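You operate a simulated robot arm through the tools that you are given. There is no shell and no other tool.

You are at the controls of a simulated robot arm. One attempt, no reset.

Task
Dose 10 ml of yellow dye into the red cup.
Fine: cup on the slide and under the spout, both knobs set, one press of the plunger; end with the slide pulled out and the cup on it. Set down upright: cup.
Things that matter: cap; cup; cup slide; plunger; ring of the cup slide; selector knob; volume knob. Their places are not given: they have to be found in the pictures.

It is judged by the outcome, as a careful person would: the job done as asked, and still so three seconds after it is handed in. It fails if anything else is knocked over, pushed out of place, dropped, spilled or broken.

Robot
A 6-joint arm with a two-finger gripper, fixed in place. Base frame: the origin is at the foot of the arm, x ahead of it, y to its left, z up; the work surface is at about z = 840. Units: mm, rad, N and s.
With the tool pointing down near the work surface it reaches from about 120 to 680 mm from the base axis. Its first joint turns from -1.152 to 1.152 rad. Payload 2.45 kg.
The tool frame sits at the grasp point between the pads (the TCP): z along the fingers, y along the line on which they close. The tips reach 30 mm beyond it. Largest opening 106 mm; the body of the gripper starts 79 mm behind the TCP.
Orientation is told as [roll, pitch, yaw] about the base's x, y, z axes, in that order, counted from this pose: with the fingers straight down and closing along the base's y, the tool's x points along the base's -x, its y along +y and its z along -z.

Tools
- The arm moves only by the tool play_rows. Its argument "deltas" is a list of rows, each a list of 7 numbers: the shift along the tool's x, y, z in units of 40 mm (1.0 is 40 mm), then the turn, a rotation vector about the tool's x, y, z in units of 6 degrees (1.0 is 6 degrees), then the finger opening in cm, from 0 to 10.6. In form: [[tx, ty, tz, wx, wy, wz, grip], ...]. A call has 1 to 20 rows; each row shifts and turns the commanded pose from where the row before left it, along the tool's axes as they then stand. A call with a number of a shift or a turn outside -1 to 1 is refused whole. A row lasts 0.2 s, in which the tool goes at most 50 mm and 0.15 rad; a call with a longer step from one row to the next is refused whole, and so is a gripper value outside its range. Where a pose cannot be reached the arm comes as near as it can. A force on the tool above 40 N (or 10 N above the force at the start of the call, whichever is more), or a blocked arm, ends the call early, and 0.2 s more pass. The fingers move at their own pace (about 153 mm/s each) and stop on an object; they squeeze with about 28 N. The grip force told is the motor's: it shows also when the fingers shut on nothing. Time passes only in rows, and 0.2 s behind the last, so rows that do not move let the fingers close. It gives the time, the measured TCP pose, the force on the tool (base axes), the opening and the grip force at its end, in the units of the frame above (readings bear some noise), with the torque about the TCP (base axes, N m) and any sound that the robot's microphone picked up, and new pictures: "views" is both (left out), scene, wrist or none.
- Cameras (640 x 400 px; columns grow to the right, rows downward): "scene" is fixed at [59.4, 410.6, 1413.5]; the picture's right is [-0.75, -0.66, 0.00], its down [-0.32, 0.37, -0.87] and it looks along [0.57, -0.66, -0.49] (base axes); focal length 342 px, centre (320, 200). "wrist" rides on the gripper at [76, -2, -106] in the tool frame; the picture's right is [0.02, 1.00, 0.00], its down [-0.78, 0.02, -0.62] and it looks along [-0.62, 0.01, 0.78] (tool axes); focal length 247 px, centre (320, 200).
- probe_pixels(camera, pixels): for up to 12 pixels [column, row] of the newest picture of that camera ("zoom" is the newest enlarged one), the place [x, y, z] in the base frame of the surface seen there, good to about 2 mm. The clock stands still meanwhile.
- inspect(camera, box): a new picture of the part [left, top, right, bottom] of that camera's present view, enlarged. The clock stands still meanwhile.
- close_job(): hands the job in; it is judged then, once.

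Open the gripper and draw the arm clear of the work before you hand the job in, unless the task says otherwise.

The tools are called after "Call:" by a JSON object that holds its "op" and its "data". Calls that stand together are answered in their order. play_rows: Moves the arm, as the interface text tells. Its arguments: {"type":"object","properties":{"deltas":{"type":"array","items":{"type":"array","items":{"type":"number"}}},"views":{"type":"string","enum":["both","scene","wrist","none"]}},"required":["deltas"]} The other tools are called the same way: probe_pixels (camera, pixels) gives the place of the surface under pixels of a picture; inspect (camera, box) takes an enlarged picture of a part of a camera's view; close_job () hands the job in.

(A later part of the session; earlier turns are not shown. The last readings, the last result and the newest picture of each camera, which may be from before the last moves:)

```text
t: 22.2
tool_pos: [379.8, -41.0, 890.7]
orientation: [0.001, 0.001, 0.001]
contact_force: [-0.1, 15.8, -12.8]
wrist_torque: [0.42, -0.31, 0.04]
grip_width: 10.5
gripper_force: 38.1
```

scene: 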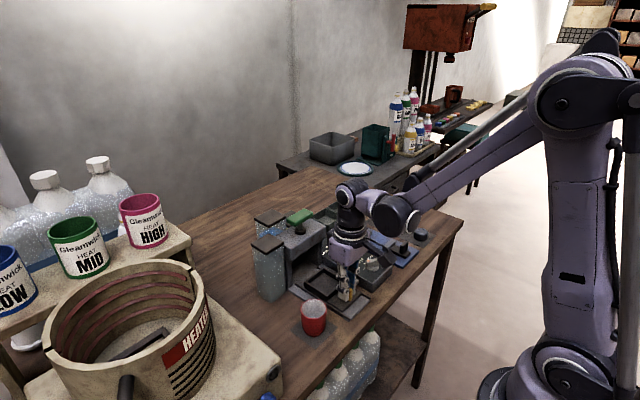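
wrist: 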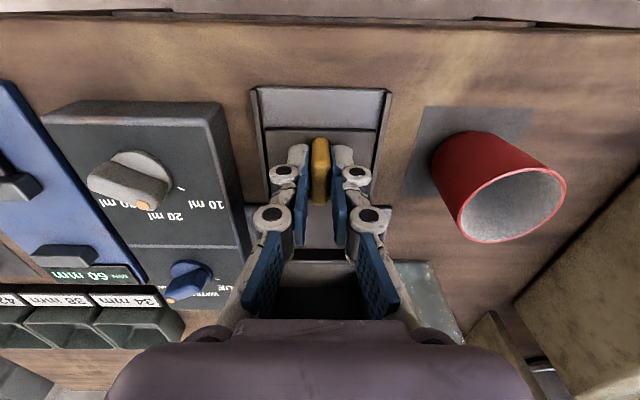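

The slide moves freely and is out 58 mm. I continue in small steps until it stops.

Call:
{"op": "play_rows", "data": {"deltas": [[0.15, 0, 0, 0, 0, 0, 0], [0.15, 0, 0, 0, 0, 0, 0], [0.15, 0, 0, 0, 0, 0, 0], [0.15, 0, 0, 0, 0, 0, 0], [0, 0, 0, 0, 0, 0, 0]], "views": "both"}}

Call:
{"op": "inspect", "data": {"camera": "scene", "box": [270, 210, 400, 340]}}

```text
t: 23.4
tool_pos: [354.5, -40.0, 891.7]
orientation: [0.004, 0.0, -0.002]
contact_force: [0.1, 16.9, -14.4]
wrist_torque: [0.43, -0.21, 0.04]
grip_width: 10.7
gripper_force: 38.1
```

scene: 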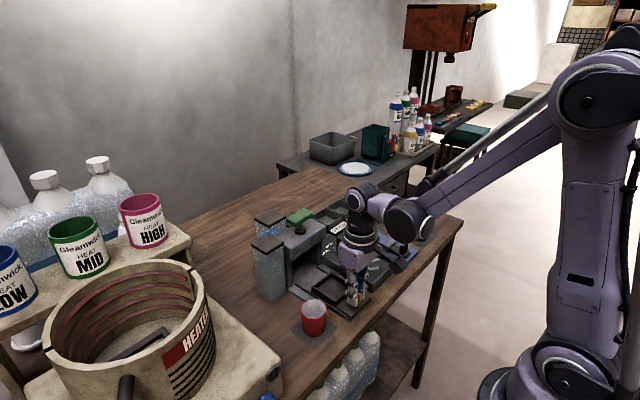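
wrist: 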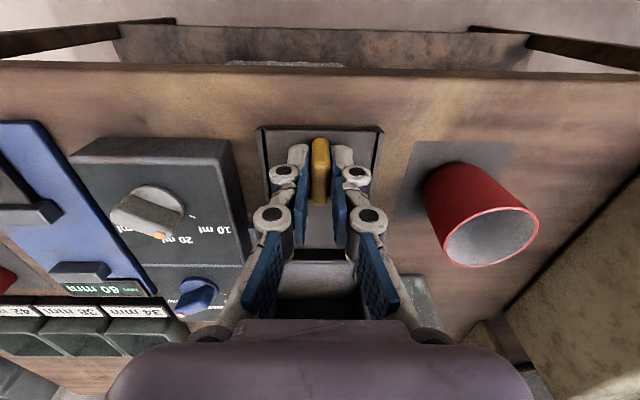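

```text
3.08 times, centred on (335, 275) of scene
```

zoom: 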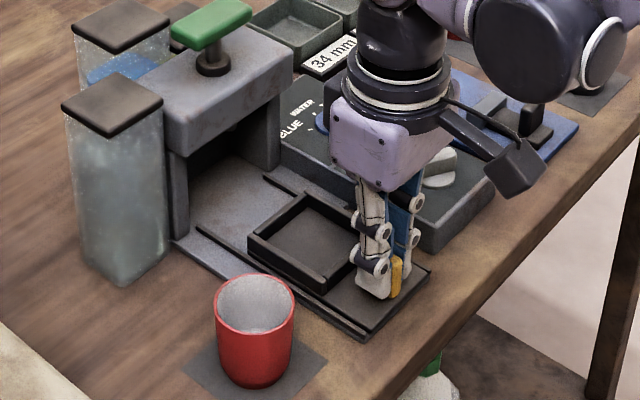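

The slide's front is about flush with the rail end. I nudge 4 mm more to find out if this is the stop.

Call:
{"op": "play_rows", "data": {"deltas": [[0.05, 0, 0, 0, 0, 0, 0], [0.05, 0, 0, 0, 0, 0, 0], [0, 0, 0, 0, 0, 0, 0]], "views": "wrist"}}

```text
t: 24.2
tool_pos: [353.0, -40.0, 889.7]
orientation: [0.002, -0.006, -0.001]
contact_force: [18.7, 14.7, -9.1]
wrist_torque: [0.38, 0.0, 0.04]
grip_width: 10.8
gripper_force: 37.9
```

wrist: 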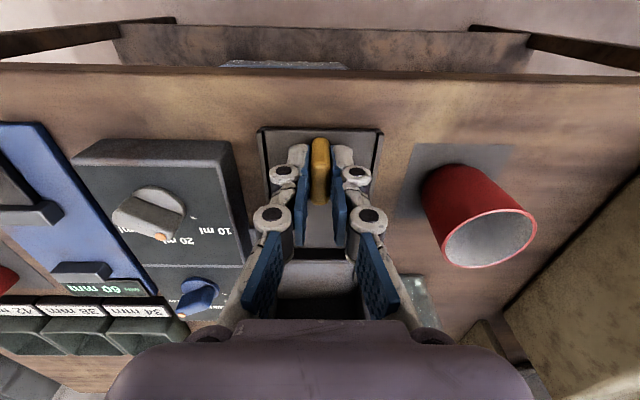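

The force along x rose to 18.7 N: the slide is at its stop (about 85 mm out). I release, rise, and probe the recess.

Call:
{"op": "play_rows", "data": {"deltas": [[-0.05, 0, 0, 0, 0, 0, 0], [0, 0, 0, 0, 0, 0, 3], [0, 0, 0, 0, 0, 0, 3], [0, 0, -0.8, 0, 0, 0, 3], [0, 0, -1, 0, 0, 0, 3], [0, 0, -1, 0, 0, 0, 3], [0, 0, -1, 0, 0, 0, 8], [0, 0, 0, 0, 0, 0, 8]], "views": "both"}}

Call:
{"op": "inspect", "data": {"camera": "wrist", "box": [250, 70, 390, 220]}}

Call:
{"op": "inspect", "data": {"camera": "wrist", "box": [370, 70, 490, 180]}}

Call:
{"op": "inspect", "data": {"camera": "scene", "box": [270, 230, 390, 340]}}

```text
t: 26.0
tool_pos: [350.7, -40.0, 1043.5]
orientation: [-0.001, 0.001, -0.002]
contact_force: [0.0, -0.3, 0.7]
wrist_torque: [0.01, 0.03, -0.01]
grip_width: 80.0
gripper_force: 0.1
```

scene: 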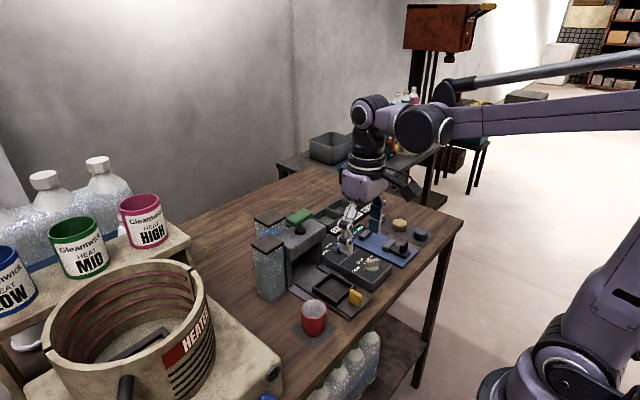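
wrist: 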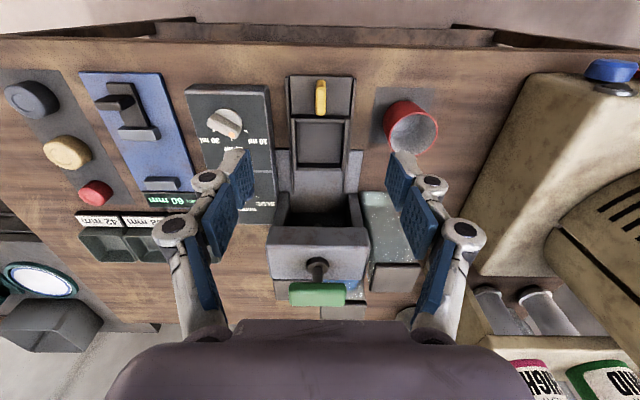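

```text
2.67 times, centred on (320, 145) of wrist
```

zoom: 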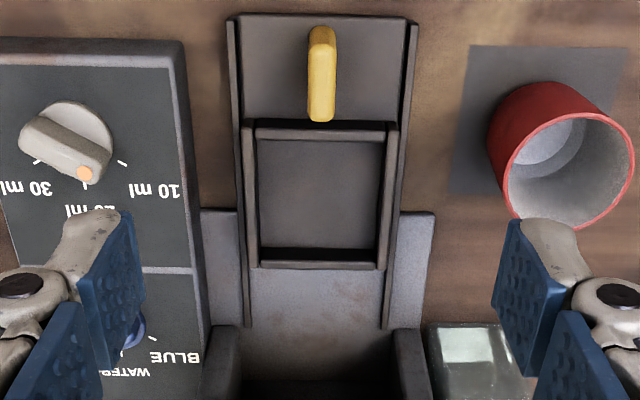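

```text
3.64 times, centred on (430, 125) of wrist
```

zoom: 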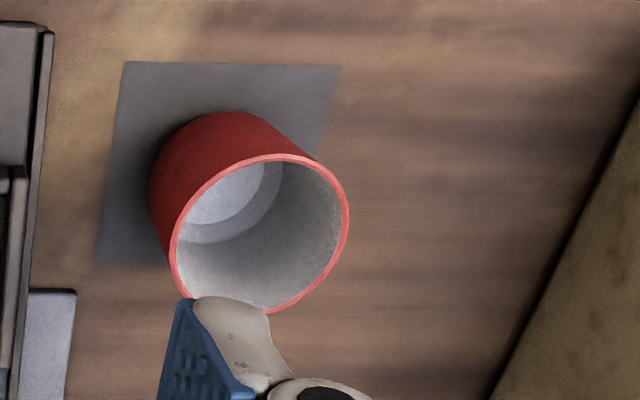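

```text
3.64 times, centred on (330, 285) of scene
```

zoom: 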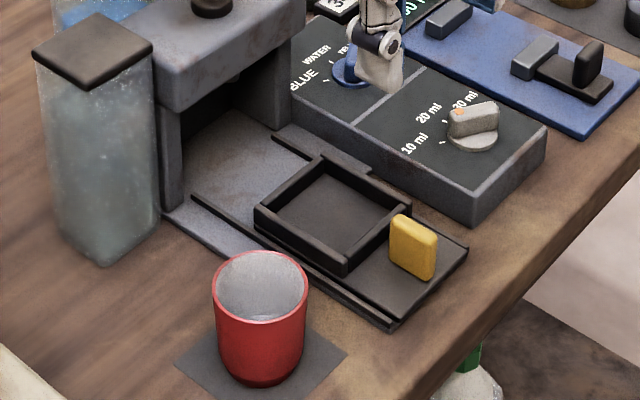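

The slide is out, showing the empty square recess. Probing its walls and floor, and the cup again.

Call:
{"op": "probe_pixels", "data": {"camera": "zoom", "pixels": [[322, 157], [410, 207], [346, 268], [258, 213], [335, 215], [340, 255], [300, 185], [370, 185], [300, 242], [375, 235], [412, 250], [390, 322]]}}

Call:
{"op": "probe_pixels", "data": {"camera": "wrist", "pixels": [[320, 116], [321, 169], [295, 140], [346, 140], [299, 140], [341, 140], [320, 121], [320, 163], [320, 145], [411, 102], [411, 152], [384, 125]]}}

```text
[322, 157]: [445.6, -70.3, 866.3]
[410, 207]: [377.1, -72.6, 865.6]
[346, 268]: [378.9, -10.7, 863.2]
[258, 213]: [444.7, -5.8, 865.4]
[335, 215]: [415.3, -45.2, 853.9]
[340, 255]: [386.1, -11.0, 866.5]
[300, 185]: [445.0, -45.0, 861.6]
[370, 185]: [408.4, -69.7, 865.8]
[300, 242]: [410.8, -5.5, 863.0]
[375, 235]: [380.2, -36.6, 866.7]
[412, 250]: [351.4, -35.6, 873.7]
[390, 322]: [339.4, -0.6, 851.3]
```

```text
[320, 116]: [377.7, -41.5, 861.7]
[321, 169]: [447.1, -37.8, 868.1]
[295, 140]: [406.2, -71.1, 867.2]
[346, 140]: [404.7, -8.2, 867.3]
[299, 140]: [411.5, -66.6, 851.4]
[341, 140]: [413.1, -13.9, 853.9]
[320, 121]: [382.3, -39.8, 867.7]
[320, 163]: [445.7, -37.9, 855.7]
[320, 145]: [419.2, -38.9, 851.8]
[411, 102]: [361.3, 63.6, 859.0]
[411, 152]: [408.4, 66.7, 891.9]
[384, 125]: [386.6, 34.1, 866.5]
```

Recess inner span is about x 384–442, y −68 to −11, so centre (413,−40), floor z 853. I go over the cup at (385,59.6) with an 80 mm opening and stop just above.

Call:
{"op": "play_rows", "data": {"deltas": [[-0.287, 0.83, 0, 0, 0, 0, 8], [-0.287, 0.83, 0, 0, 0, 0, 8], [-0.287, 0.83, 0, 0, 0, 0, 8], [0, 0, 0.9, 0, 0, 0, 8], [0, 0, 0.9, 0, 0, 0, 8], [0, 0, 0, 0, 0, 0, 8]], "views": "both"}}

Call:
{"op": "inspect", "data": {"camera": "wrist", "box": [220, 60, 420, 240]}}

```text
t: 27.4
tool_pos: [386.8, 58.2, 970.8]
orientation: [-0.001, -0.001, -0.003]
contact_force: [0.5, -0.1, 0.3]
wrist_torque: [-0.01, 0.0, -0.01]
grip_width: 80.1
gripper_force: 0.1
```

scene: 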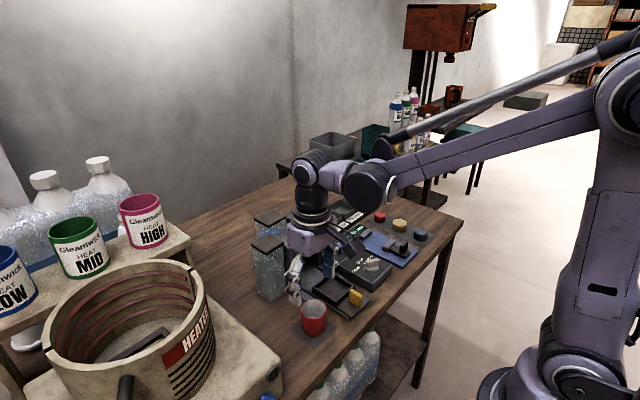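
wrist: 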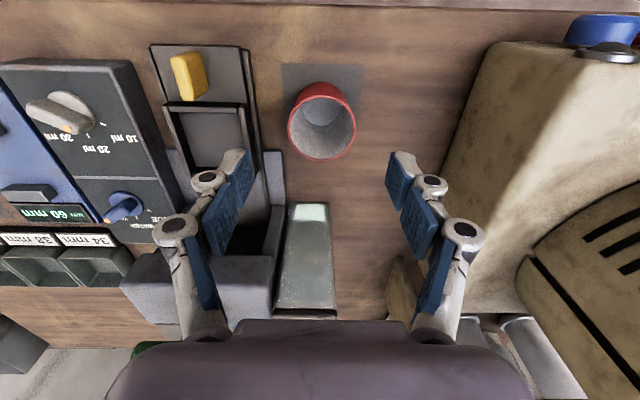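

```text
2.22 times, centred on (320, 150) of wrist
```

zoom: 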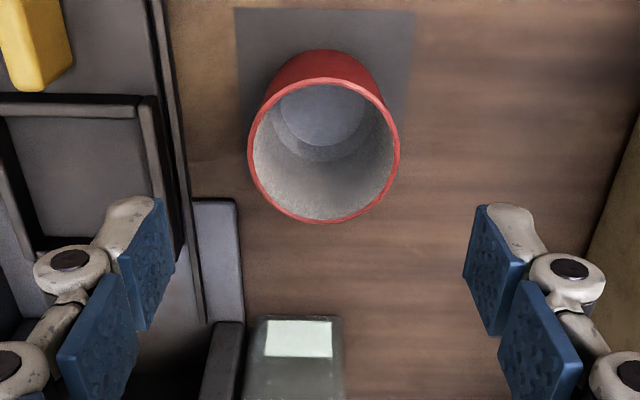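

Cup rim centre at zoom (324,150) lies between the fingers. I probe the rim and the heater's edge on the right for clearance.

Call:
{"op": "probe_pixels", "data": {"camera": "wrist", "pixels": [[321.5, 83], [322, 158], [288, 122], [355, 122], [445, 200], [470, 150], [450, 190], [500, 60], [405, 285], [430, 300]]}}

```text
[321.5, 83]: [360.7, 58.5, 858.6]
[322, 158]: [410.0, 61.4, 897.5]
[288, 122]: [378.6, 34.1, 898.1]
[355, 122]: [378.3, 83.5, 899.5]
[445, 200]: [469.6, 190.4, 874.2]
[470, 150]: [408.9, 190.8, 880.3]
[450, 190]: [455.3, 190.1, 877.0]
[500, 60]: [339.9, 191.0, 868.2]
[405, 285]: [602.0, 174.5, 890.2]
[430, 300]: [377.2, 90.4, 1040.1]
```

Heater side is at y 190, well clear; cup centre refined to (384.8,59). I descend to TCP z 895 and close on the cup.

Call:
{"op": "play_rows", "data": {"deltas": [[0.04, 0.02, 0.9, 0, 0, 0, 8], [0, 0, 0.5, 0, 0, 0, 8], [0, 0, 0.5, 0, 0, 0, 8], [0, 0, 0, 0, 0, 0, 8], [0, 0, 0, 0, 0, 0, 4.5], [0, 0, 0, 0, 0, 0, 4.5], [0, 0, 0, 0, 0, 0, 4.5]], "views": "both"}}

```text
t: 29.0
tool_pos: [385.7, 59.9, 895.6]
orientation: [0.0, 0.0, -0.002]
contact_force: [0.3, 0.3, -1.0]
wrist_torque: [0.03, 0.0, 0.02]
grip_width: 46.4
gripper_force: 28.0
```

scene: 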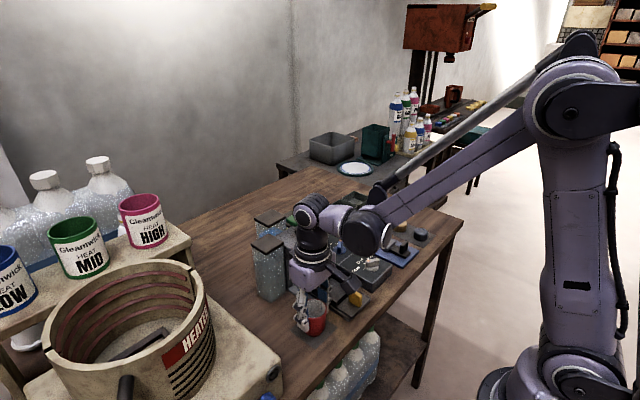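
wrist: 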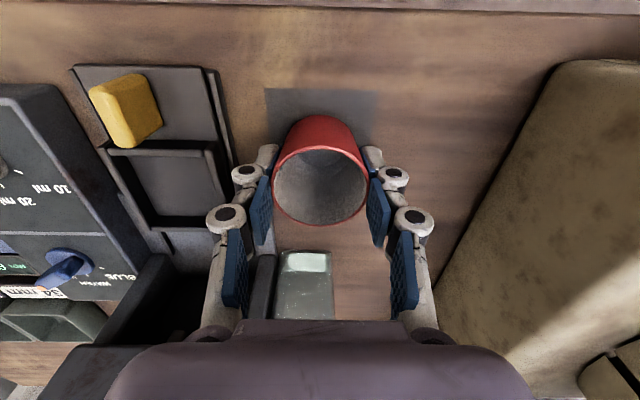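

The cup is held (46.4 mm, 28 N). I lift it 60 mm and carry it over the recess centre (413,−40).

Call:
{"op": "play_rows", "data": {"deltas": [[0, 0, -0.5, 0, 0, 0, 4], [0, 0, -0.5, 0, 0, 0, 4], [0, 0, -0.5, 0, 0, 0, 4], [-0.139, -0.5, 0, 0, 0, 0, 4], [-0.139, -0.5, 0, 0, 0, 0, 4], [-0.139, -0.5, 0, 0, 0, 0, 4], [-0.139, -0.5, 0, 0, 0, 0, 4], [-0.139, -0.5, 0, 0, 0, 0, 4], [0, 0, 0, 0, 0, 0, 4], [0, 0, 0, 0, 0, 0, 4]], "views": "both"}}

Call:
{"op": "inspect", "data": {"camera": "scene", "box": [270, 210, 390, 320]}}

```text
t: 31.2
tool_pos: [413.1, -42.0, 955.8]
orientation: [-0.002, -0.001, -0.002]
contact_force: [-0.8, -0.3, -0.3]
wrist_torque: [-0.04, 0.02, 0.02]
grip_width: 47.3
gripper_force: 27.8
```

scene: 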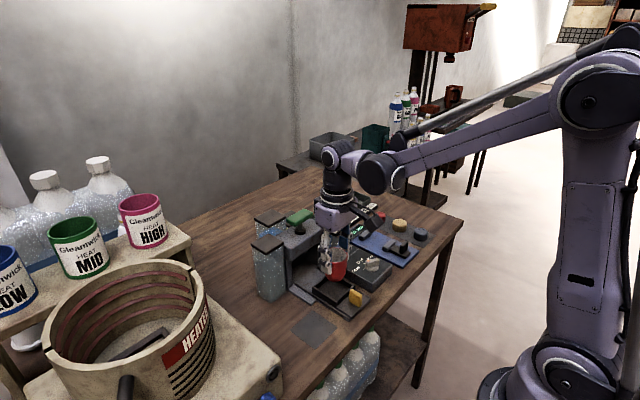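
wrist: 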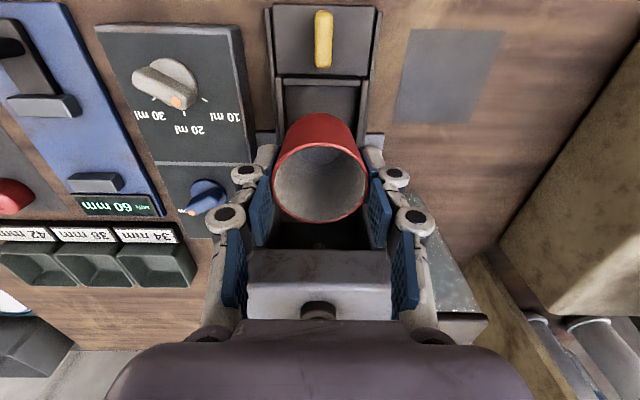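

```text
3.64 times, centred on (330, 265) of scene
```

zoom: 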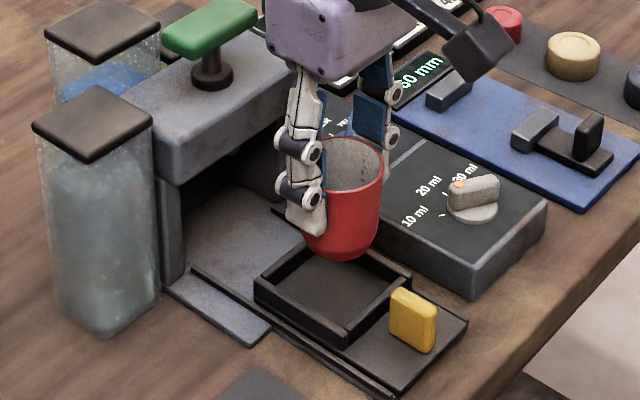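

The cup hangs upright above the recess. I correct y by +2 mm and lower it 44 mm, then the rest by small steps.

Call:
{"op": "play_rows", "data": {"deltas": [[0, 0.05, 0.25, 0, 0, 0, 4], [0, 0, 0.25, 0, 0, 0, 4], [0, 0, 0.3, 0, 0, 0, 4], [0, 0, 0.3, 0, 0, 0, 4], [0, 0, 0, 0, 0, 0, 4]], "views": "both"}}

Call:
{"op": "inspect", "data": {"camera": "scene", "box": [270, 220, 390, 320]}}

```text
t: 32.4
tool_pos: [413.4, -39.4, 910.1]
orientation: [0.0, -0.001, -0.002]
contact_force: [0.3, 0.0, 10.2]
wrist_torque: [0.14, -0.02, -0.03]
grip_width: 47.4
gripper_force: 27.8
```

scene: 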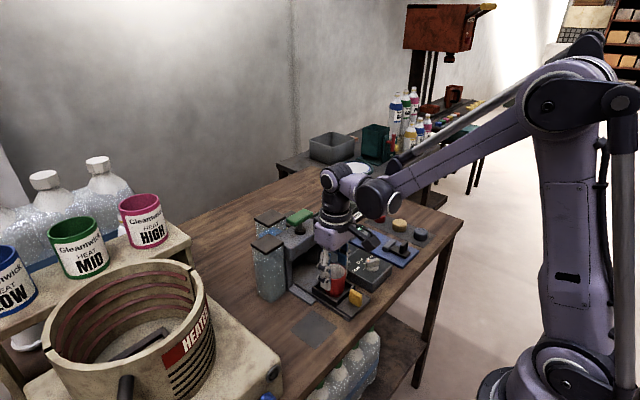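
wrist: 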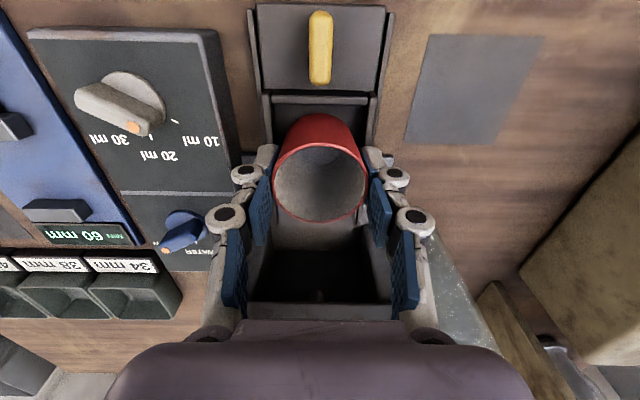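

```text
4.00 times, centred on (330, 270) of scene
```

zoom: 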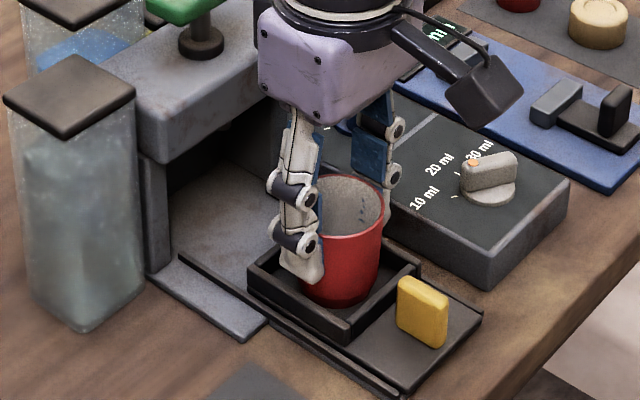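

Force of 10 N upward tells that the cup rests on the recess floor (TCP z 910). I open the fingers and rise straight up.

Call:
{"op": "play_rows", "data": {"deltas": [[0, 0, 0, 0, 0, 0, 5], [0, 0, 0, 0, 0, 0, 6.5], [0, 0, 0, 0, 0, 0, 6.5], [0, 0, -0.5, 0, 0, 0, 6.5], [0, 0, -0.8, 0, 0, 0, 6.5], [0, 0, -0.8, 0, 0, 0, 6.5], [0.8, 0, -0.3, 0, 0, 0, 6.5], [0.8, 0, 0, 0, 0, 0, 3], [0, 0, 0, 0, 0, 0, 3]], "views": "both"}}

Call:
{"op": "inspect", "data": {"camera": "scene", "box": [270, 210, 390, 320]}}

Call:
{"op": "inspect", "data": {"camera": "wrist", "box": [240, 60, 400, 260]}}

```text
t: 34.4
tool_pos: [348.6, -39.9, 1006.3]
orientation: [-0.001, -0.001, 0.0]
contact_force: [0.3, 0.2, 0.6]
wrist_torque: [-0.03, 0.02, 0.0]
grip_width: 30.0
gripper_force: 0.1
```

scene: 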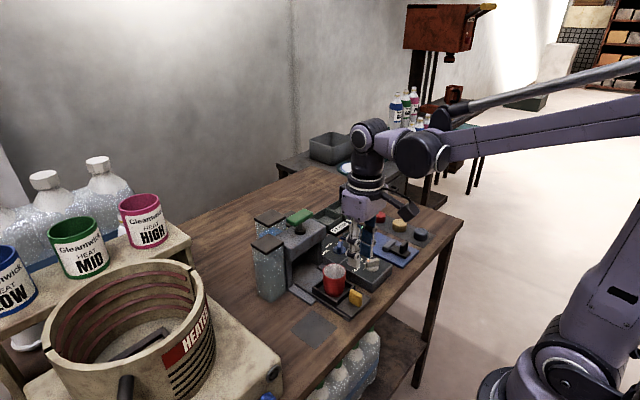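
wrist: 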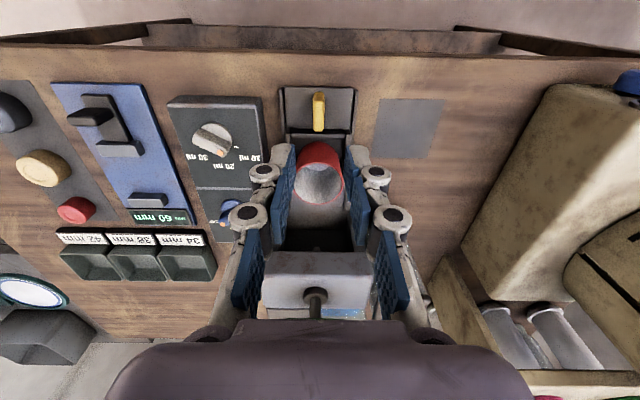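

```text
3.64 times, centred on (330, 265) of scene
```

zoom: 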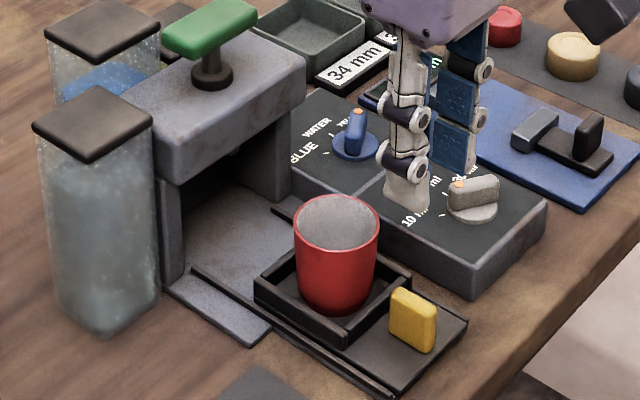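

```text
2.00 times, centred on (320, 160) of wrist
```

zoom: 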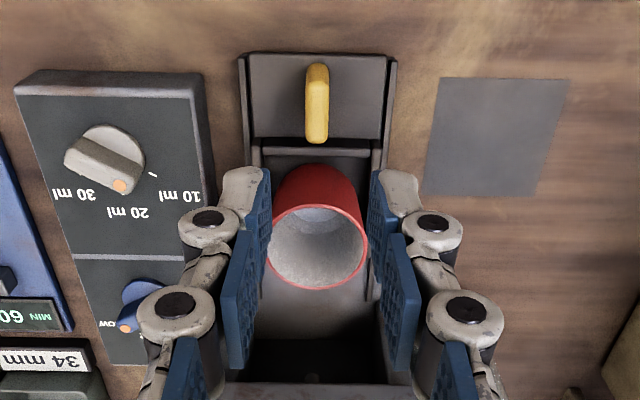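

The cup stands upright in the recess. Checking rim height against the housing's lower edge before sliding in.

Call:
{"op": "probe_pixels", "data": {"camera": "scene", "pixels": [[306.6, 243.5], [306.6, 245], [306.6, 247], [296, 250.5], [296, 252.5], [323, 271.5], [345.5, 271], [334, 264], [333, 280], [334, 295]]}}

Call:
{"op": "inspect", "data": {"camera": "scene", "box": [275, 225, 325, 275]}}

```text
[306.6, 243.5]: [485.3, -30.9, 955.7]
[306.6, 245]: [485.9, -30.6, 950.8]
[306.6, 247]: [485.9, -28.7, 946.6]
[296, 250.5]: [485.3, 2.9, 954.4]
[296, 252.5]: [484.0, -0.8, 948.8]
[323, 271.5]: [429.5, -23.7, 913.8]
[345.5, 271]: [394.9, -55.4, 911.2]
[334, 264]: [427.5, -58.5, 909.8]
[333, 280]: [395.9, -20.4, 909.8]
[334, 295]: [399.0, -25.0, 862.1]
```

```text
8.00 times, centred on (300, 250) of scene
```

zoom: 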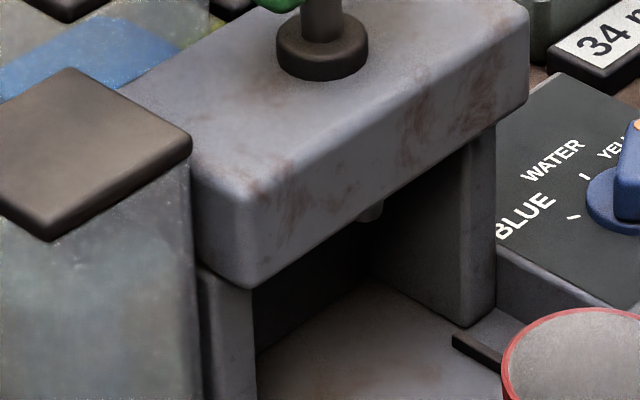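

Rim is about z 912, the housing's lower edge higher (about 940) and the spout tip about 923, so it clears. I grip the tab again at (353,−40).

Call:
{"op": "play_rows", "data": {"deltas": [[-0.1, 0, 0.8, 0, 0, 0, 3], [0, 0, 0.8, 0, 0, 0, 3], [0, 0, 0.8, 0, 0, 0, 3], [0, 0, 0.48, 0, 0, 0, 3], [0, 0, 0, 0, 0, 0, 3], [0, 0, 0, 0, 0, 0, 0], [0, 0, 0, 0, 0, 0, 0]], "views": "both"}}

```text
t: 36.0
tool_pos: [353.2, -39.6, 892.0]
orientation: [-0.006, 0.002, -0.001]
contact_force: [-1.4, -15.5, -11.4]
wrist_torque: [-0.45, -0.1, 0.12]
grip_width: 10.9
gripper_force: 38.3
```

scene: 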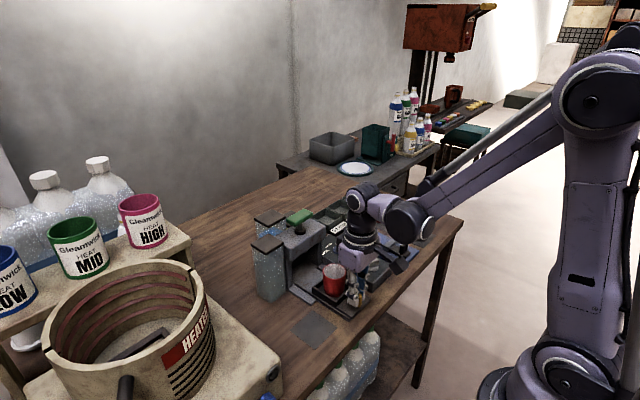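
wrist: 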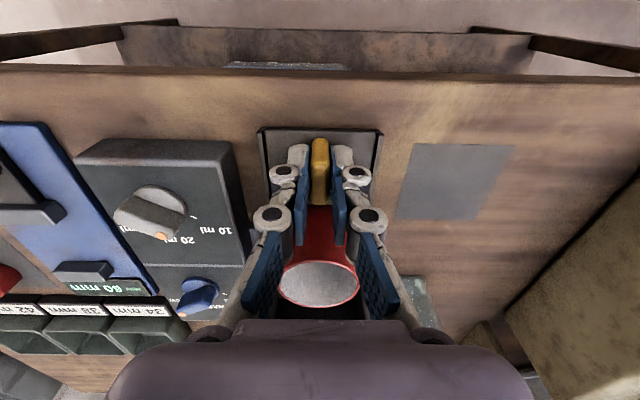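

The tab is held (10.9 mm). I push the slide in along +x gently, 8 mm per row, for 80 mm.

Call:
{"op": "play_rows", "data": {"deltas": [[-0.1, -0.015, 0, 0, 0, 0, 0], [-0.2, 0, 0, 0, 0, 0, 0], [-0.2, 0, 0, 0, 0, 0, 0], [-0.2, 0, 0, 0, 0, 0, 0], [-0.2, 0, 0, 0, 0, 0, 0], [-0.2, 0, 0, 0, 0, 0, 0], [-0.2, 0, 0, 0, 0, 0, 0], [-0.2, 0, 0, 0, 0, 0, 0], [-0.2, 0, 0, 0, 0, 0, 0], [-0.2, 0, 0, 0, 0, 0, 0], [-0.1, 0, 0, 0, 0, 0, 0], [0, 0, 0, 0, 0, 0, 0]], "views": "both"}}

Call:
{"op": "inspect", "data": {"camera": "scene", "box": [270, 210, 390, 320]}}

```text
t: 38.6
tool_pos: [433.5, -41.5, 891.6]
orientation: [-0.003, -0.001, -0.003]
contact_force: [1.2, -10.8, 5.8]
wrist_torque: [-0.32, 0.52, 0.04]
grip_width: 10.5
gripper_force: 38.0
```

scene: 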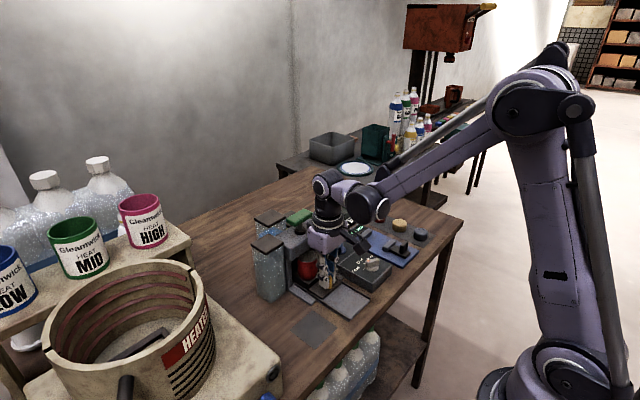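
wrist: 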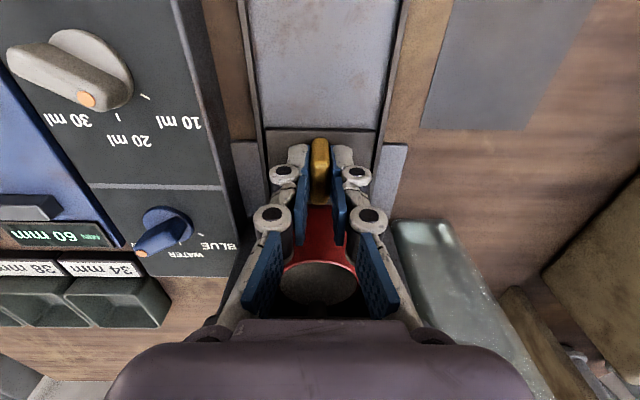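

```text
3.64 times, centred on (330, 265) of scene
```

zoom: 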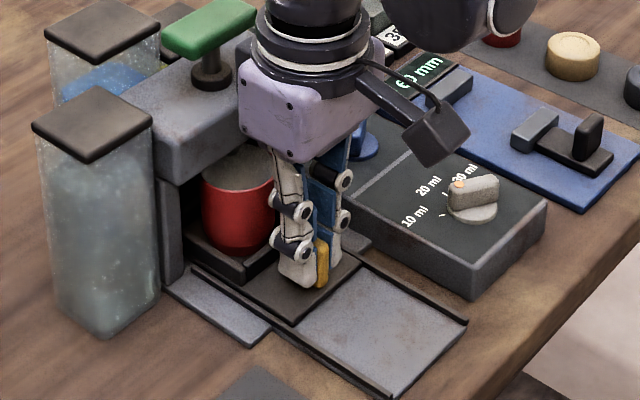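

The cup is entering under the spout, 80 mm in. I push on in 2 mm steps until the inner stop is felt.

Call:
{"op": "play_rows", "data": {"deltas": [[-0.05, 0, 0, 0, 0, 0, 0], [-0.05, 0, 0, 0, 0, 0, 0], [-0.05, 0, 0, 0, 0, 0, 0], [0, 0, 0, 0, 0, 0, 0]], "views": "wrist"}}

```text
t: 39.6
tool_pos: [437.6, -39.8, 891.4]
orientation: [-0.003, 0.002, -0.002]
contact_force: [-14.8, -11.8, 12.3]
wrist_torque: [-0.29, -0.35, 0.04]
grip_width: 10.5
gripper_force: 37.5
```

wrist: 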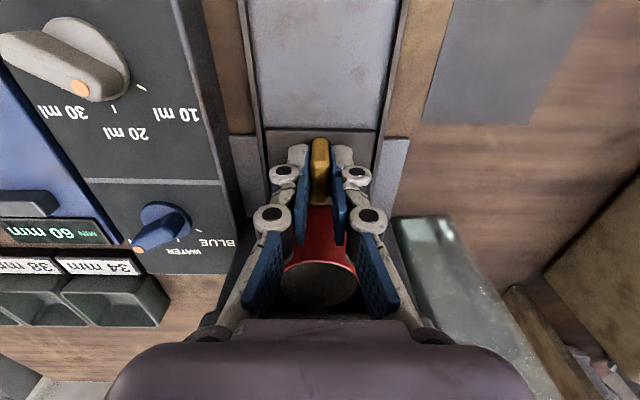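

Inner stop felt (−14.8 N at x 437.6). I release, rise to z about 1091, close the fingers, and move over the plunger at (510,−41).

Call:
{"op": "play_rows", "data": {"deltas": [[0, 0, 0, 0, 0, 0, 3], [0, 0, 0, 0, 0, 0, 3], [0, 0, -0.8, 0, 0, 0, 3], [0, 0, -1, 0, 0, 0, 3], [0, 0, -1, 0, 0, 0, 3], [0, 0, -1, 0, 0, 0, 0], [0, 0, -1, 0, 0, 0, 0], [0, 0, -0.3, 0, 0, 0, 0], [0, 0, 0, 0, 0, 0, 0]], "views": "both"}}

Call:
{"op": "inspect", "data": {"camera": "scene", "box": [270, 200, 390, 310]}}

Call:
{"op": "inspect", "data": {"camera": "wrist", "box": [240, 60, 400, 280]}}

```text
t: 41.6
tool_pos: [438.8, -40.7, 1096.4]
orientation: [0.002, 0.0, -0.003]
contact_force: [-0.5, 0.0, 0.0]
wrist_torque: [-0.04, -0.02, 0.03]
grip_width: 0.0
gripper_force: 28.1
```

scene: 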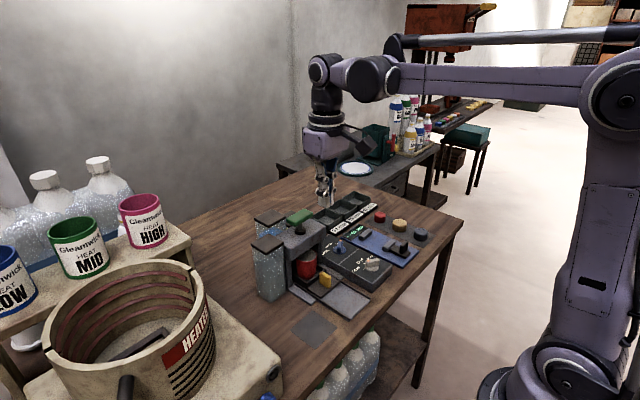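
wrist: 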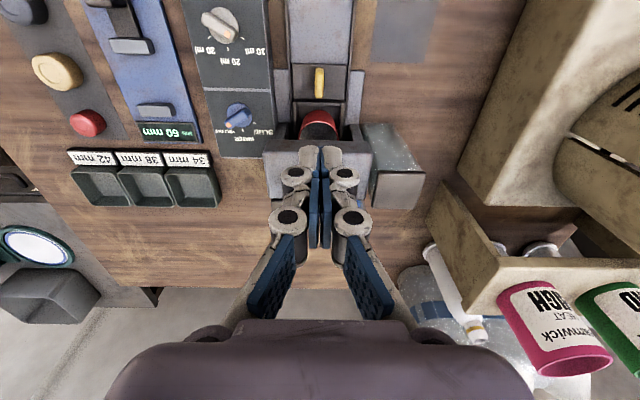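

```text
3.64 times, centred on (330, 255) of scene
```

zoom: 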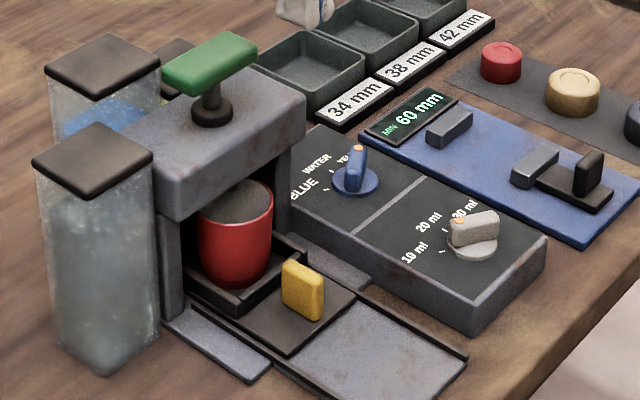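

```text
1.82 times, centred on (320, 170) of wrist
```

zoom: 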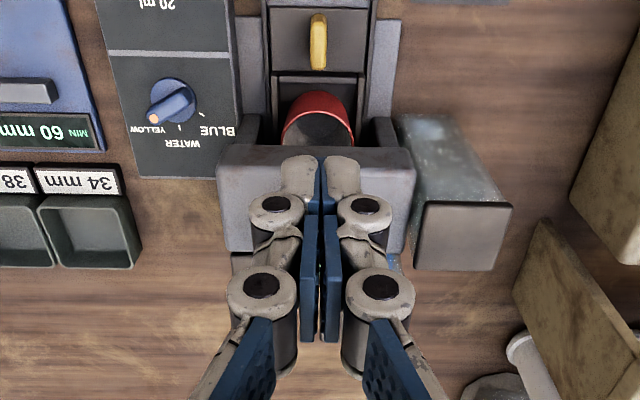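

The cup stands under the spout, plunger free. I move over the plunger (510,−41) and lower until the tips are about 12 mm above it.

Call:
{"op": "play_rows", "data": {"deltas": [[-0.6, 0, 0, 0, 0, 0, 0], [-0.6, 0, 0, 0, 0, 0, 0], [-0.58, -0.01, 0, 0, 0, 0, 0], [0, 0, 0.5, 0, 0, 0, 0], [0, 0, 0.45, 0, 0, 0, 0], [0, 0, 0, 0, 0, 0, 0]], "views": "both"}}

Call:
{"op": "inspect", "data": {"camera": "scene", "box": [250, 150, 370, 270]}}

```text
t: 43.0
tool_pos: [510.5, -40.2, 1056.9]
orientation: [-0.001, 0.0, -0.002]
contact_force: [-1.1, 0.8, 0.3]
wrist_torque: [0.02, -0.02, 0.01]
grip_width: 0.3
gripper_force: 27.8
```

scene: 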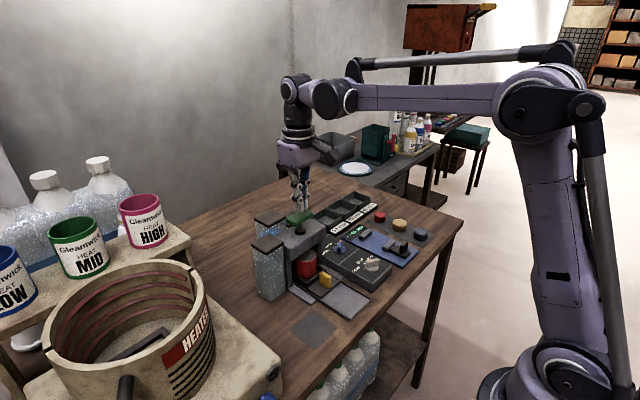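
wrist: 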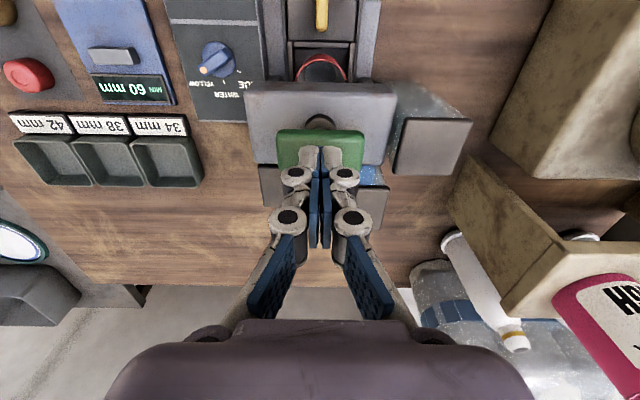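

```text
3.33 times, centred on (310, 210) of scene
```

zoom: 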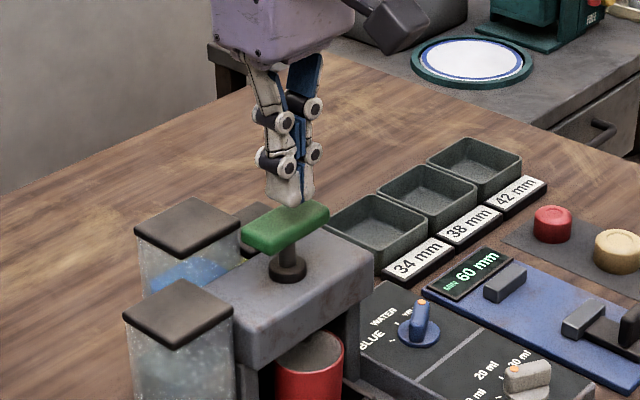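

The closed fingertips are centred over the green plunger head. I press down in one continuous stroke, 4 mm per row, until the force rises or the bottom is reached.

Call:
{"op": "play_rows", "data": {"deltas": [[0, 0, 0.1, 0, 0, 0, 0], [0, 0, 0.1, 0, 0, 0, 0], [0, 0, 0.1, 0, 0, 0, 0], [0, 0, 0.1, 0, 0, 0, 0], [0, 0, 0.1, 0, 0, 0, 0], [0, 0, 0.1, 0, 0, 0, 0], [0, 0, 0.1, 0, 0, 0, 0], [0, 0, 0.1, 0, 0, 0, 0], [0, 0, 0, 0, 0, 0, 0]], "views": "both"}}

Call:
{"op": "inspect", "data": {"camera": "scene", "box": [250, 150, 370, 290]}}

```text
t: 45.0
tool_pos: [509.4, -40.1, 1025.0]
orientation: [-0.002, -0.001, -0.001]
contact_force: [-0.8, -0.3, 3.8]
wrist_torque: [-0.06, 0.04, -0.02]
grip_width: 5.9
gripper_force: 28.0
heard: click
```

scene: 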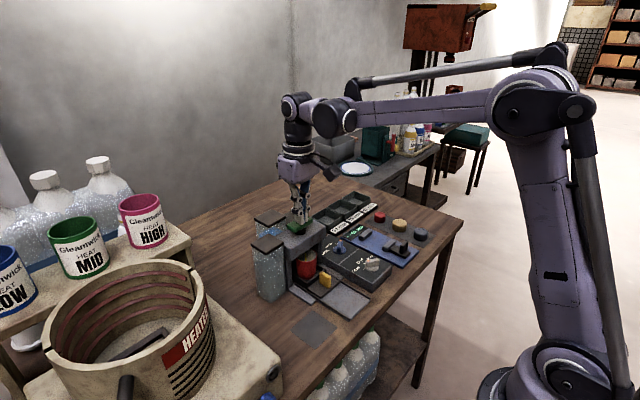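
wrist: 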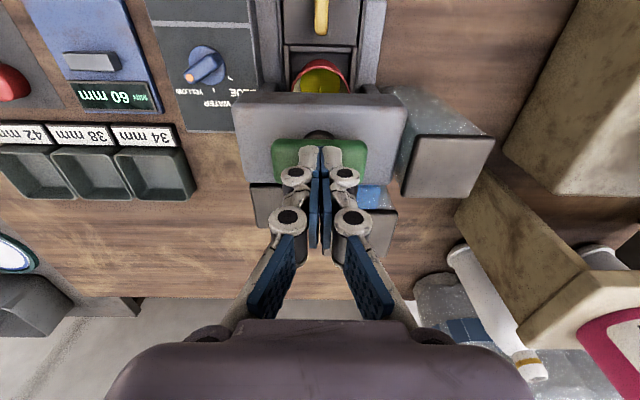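

```text
2.86 times, centred on (310, 220) of scene
```

zoom: 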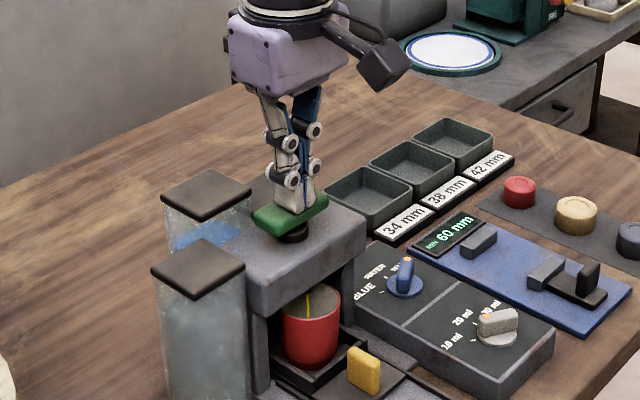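

A click was heard and a yellow stream falls into the cup. I lift off straight to end the single press, then wait for the flow to finish.

Call:
{"op": "play_rows", "data": {"deltas": [[0, 0, -0.5, 0, 0, 0, 0], [0, 0, -0.8, 0, 0, 0, 0], [0, 0, -0.8, 0, 0, 0, 0], [0, 0, -0.5, 0, 0, 0, 0], [0, 0, 0, 0, 0, 0, 0]], "views": "both"}}

Call:
{"op": "inspect", "data": {"camera": "scene", "box": [250, 190, 370, 300]}}

```text
t: 46.2
tool_pos: [510.0, -38.5, 1130.0]
orientation: [-0.001, 0.001, -0.002]
contact_force: [-0.1, -0.1, 0.3]
wrist_torque: [-0.01, 0.01, -0.01]
grip_width: 0.0
gripper_force: 28.9
```

scene: 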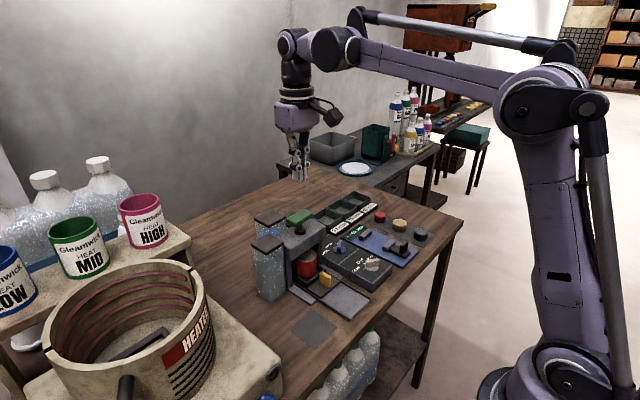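
wrist: 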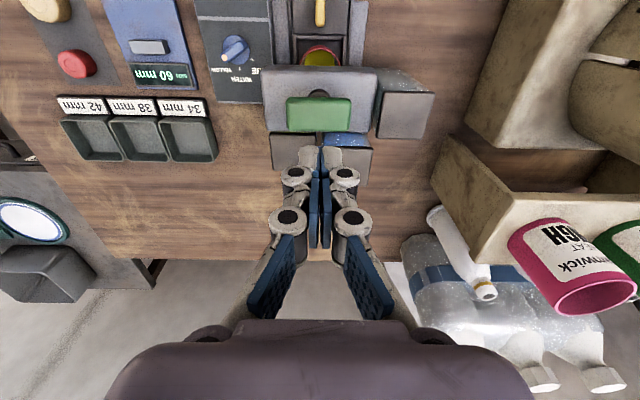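

```text
3.64 times, centred on (310, 245) of scene
```

zoom: 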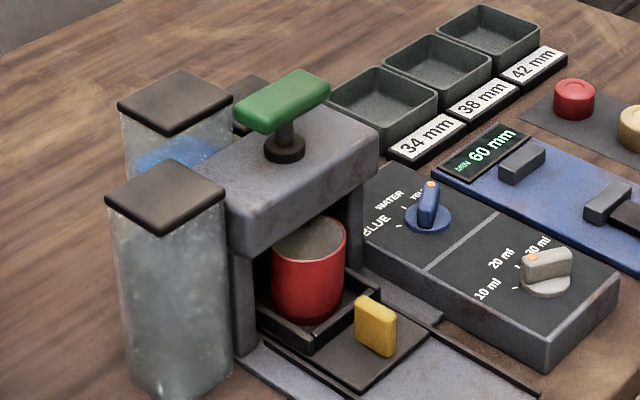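

The plunger has sprung back, the stream has ended, and yellow dye lies in the cup. I go back over the tab, opening to 30 mm, and pause for drips.

Call:
{"op": "play_rows", "data": {"deltas": [[0.6, 0, 0, 0, 0, 0, 0], [0.6, -0.03, 0, 0, 0, 0, 0], [0.6, -0.03, 0, 0, 0, 0, 3], [0, 0, 1, 0, 0, 0, 3], [0, 0, 1, 0, 0, 0, 3], [0, 0, 1, 0, 0, 0, 3], [0, 0, 0, 0, 0, 0, 3], [0, 0, 0, 0, 0, 0, 3], [0, 0, 0, 0, 0, 0, 3]], "views": "both"}}

Call:
{"op": "inspect", "data": {"camera": "wrist", "box": [260, 60, 380, 200]}}

```text
t: 48.2
tool_pos: [437.6, -41.6, 1008.7]
orientation: [0.0, 0.001, 0.0]
contact_force: [-0.5, 0.0, -0.9]
wrist_torque: [0.01, 0.01, -0.01]
grip_width: 29.9
gripper_force: 0.2
```

scene: 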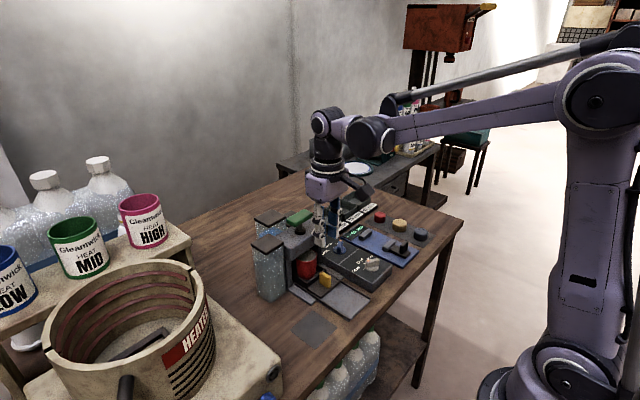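
wrist: 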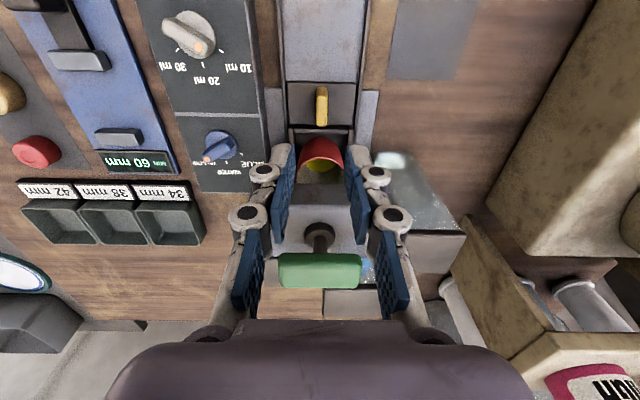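

```text
2.86 times, centred on (320, 130) of wrist
```

zoom: 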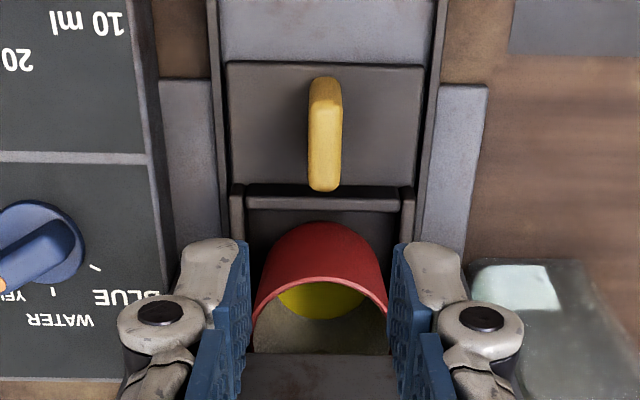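

Yellow dye fills the bottom of the cup and nothing is spilled. I descend and grip the tab.

Call:
{"op": "play_rows", "data": {"deltas": [[0, 0.025, 0.8, 0, 0, 0, 3], [0, 0, 0.8, 0, 0, 0, 3], [0, 0, 0.8, 0, 0, 0, 3], [0, 0, 0.54, 0, 0, 0, 3], [0, 0, 0, 0, 0, 0, 3], [0, 0, 0, 0, 0, 0, 0], [0, 0, 0, 0, 0, 0, 0]], "views": "wrist"}}

```text
t: 49.8
tool_pos: [436.8, -40.2, 891.7]
orientation: [0.001, 0.001, 0.0]
contact_force: [-0.5, 6.0, -7.5]
wrist_torque: [0.18, -0.27, 0.0]
grip_width: 10.7
gripper_force: 38.4
```

wrist: 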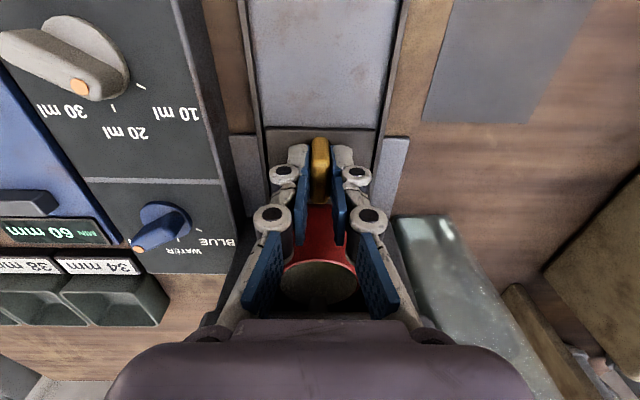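

Tab held. I pull the slide out slowly, about 5 mm per row with soft start and end, to keep the dye calm.

Call:
{"op": "play_rows", "data": {"deltas": [[0.04, 0, 0, 0, 0, 0, 0], [0.08, 0, 0, 0, 0, 0, 0], [0.12, 0, 0, 0, 0, 0, 0], [0.13, 0, 0, 0, 0, 0, 0], [0.13, 0, 0, 0, 0, 0, 0], [0.13, 0, 0, 0, 0, 0, 0], [0.13, 0, 0, 0, 0, 0, 0], [0.13, 0, 0, 0, 0, 0, 0], [0.13, 0, 0, 0, 0, 0, 0], [0.13, 0, 0, 0, 0, 0, 0], [0.13, 0, 0, 0, 0, 0, 0], [0.13, 0, 0, 0, 0, 0, 0], [0.13, 0, 0, 0, 0, 0, 0], [0.13, 0, 0, 0, 0, 0, 0], [0.13, 0, 0, 0, 0, 0, 0], [0.12, 0, 0, 0, 0, 0, 0], [0.08, 0, 0, 0, 0, 0, 0], [0.05, 0, 0, 0, 0, 0, 0], [0.03, 0, 0, 0, 0, 0, 0], [0, 0, 0, 0, 0, 0, 0]], "views": "both"}}

```text
t: 54.0
tool_pos: [355.4, -39.1, 891.6]
orientation: [0.001, 0.0, -0.002]
contact_force: [0.9, 13.5, 4.8]
wrist_torque: [0.36, 0.27, 0.05]
grip_width: 10.8
gripper_force: 38.3
```

scene: 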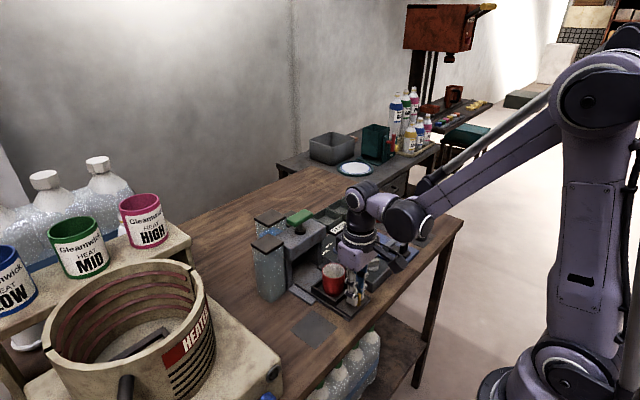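
wrist: 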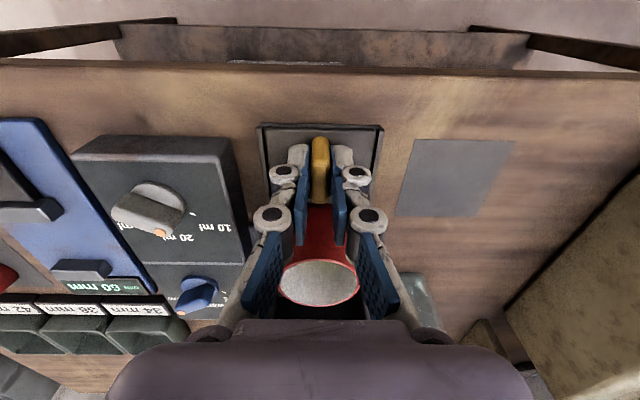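

The slide is out to 355; the stop is near 352–353. A few 1 mm steps bring it to the stop.

Call:
{"op": "play_rows", "data": {"deltas": [[0.025, 0, 0, 0, 0, 0, 0], [0.025, 0, 0, 0, 0, 0, 0], [0.025, 0, 0, 0, 0, 0, 0], [0.025, 0, 0, 0, 0, 0, 0], [0, 0, 0, 0, 0, 0, 0]], "views": "none"}}

```text
t: 55.2
tool_pos: [353.4, -40.4, 891.7]
orientation: [0.002, -0.002, 0.001]
contact_force: [15.9, 14.8, 8.0]
wrist_torque: [0.39, 0.2, 0.05]
grip_width: 10.9
gripper_force: 37.7
```

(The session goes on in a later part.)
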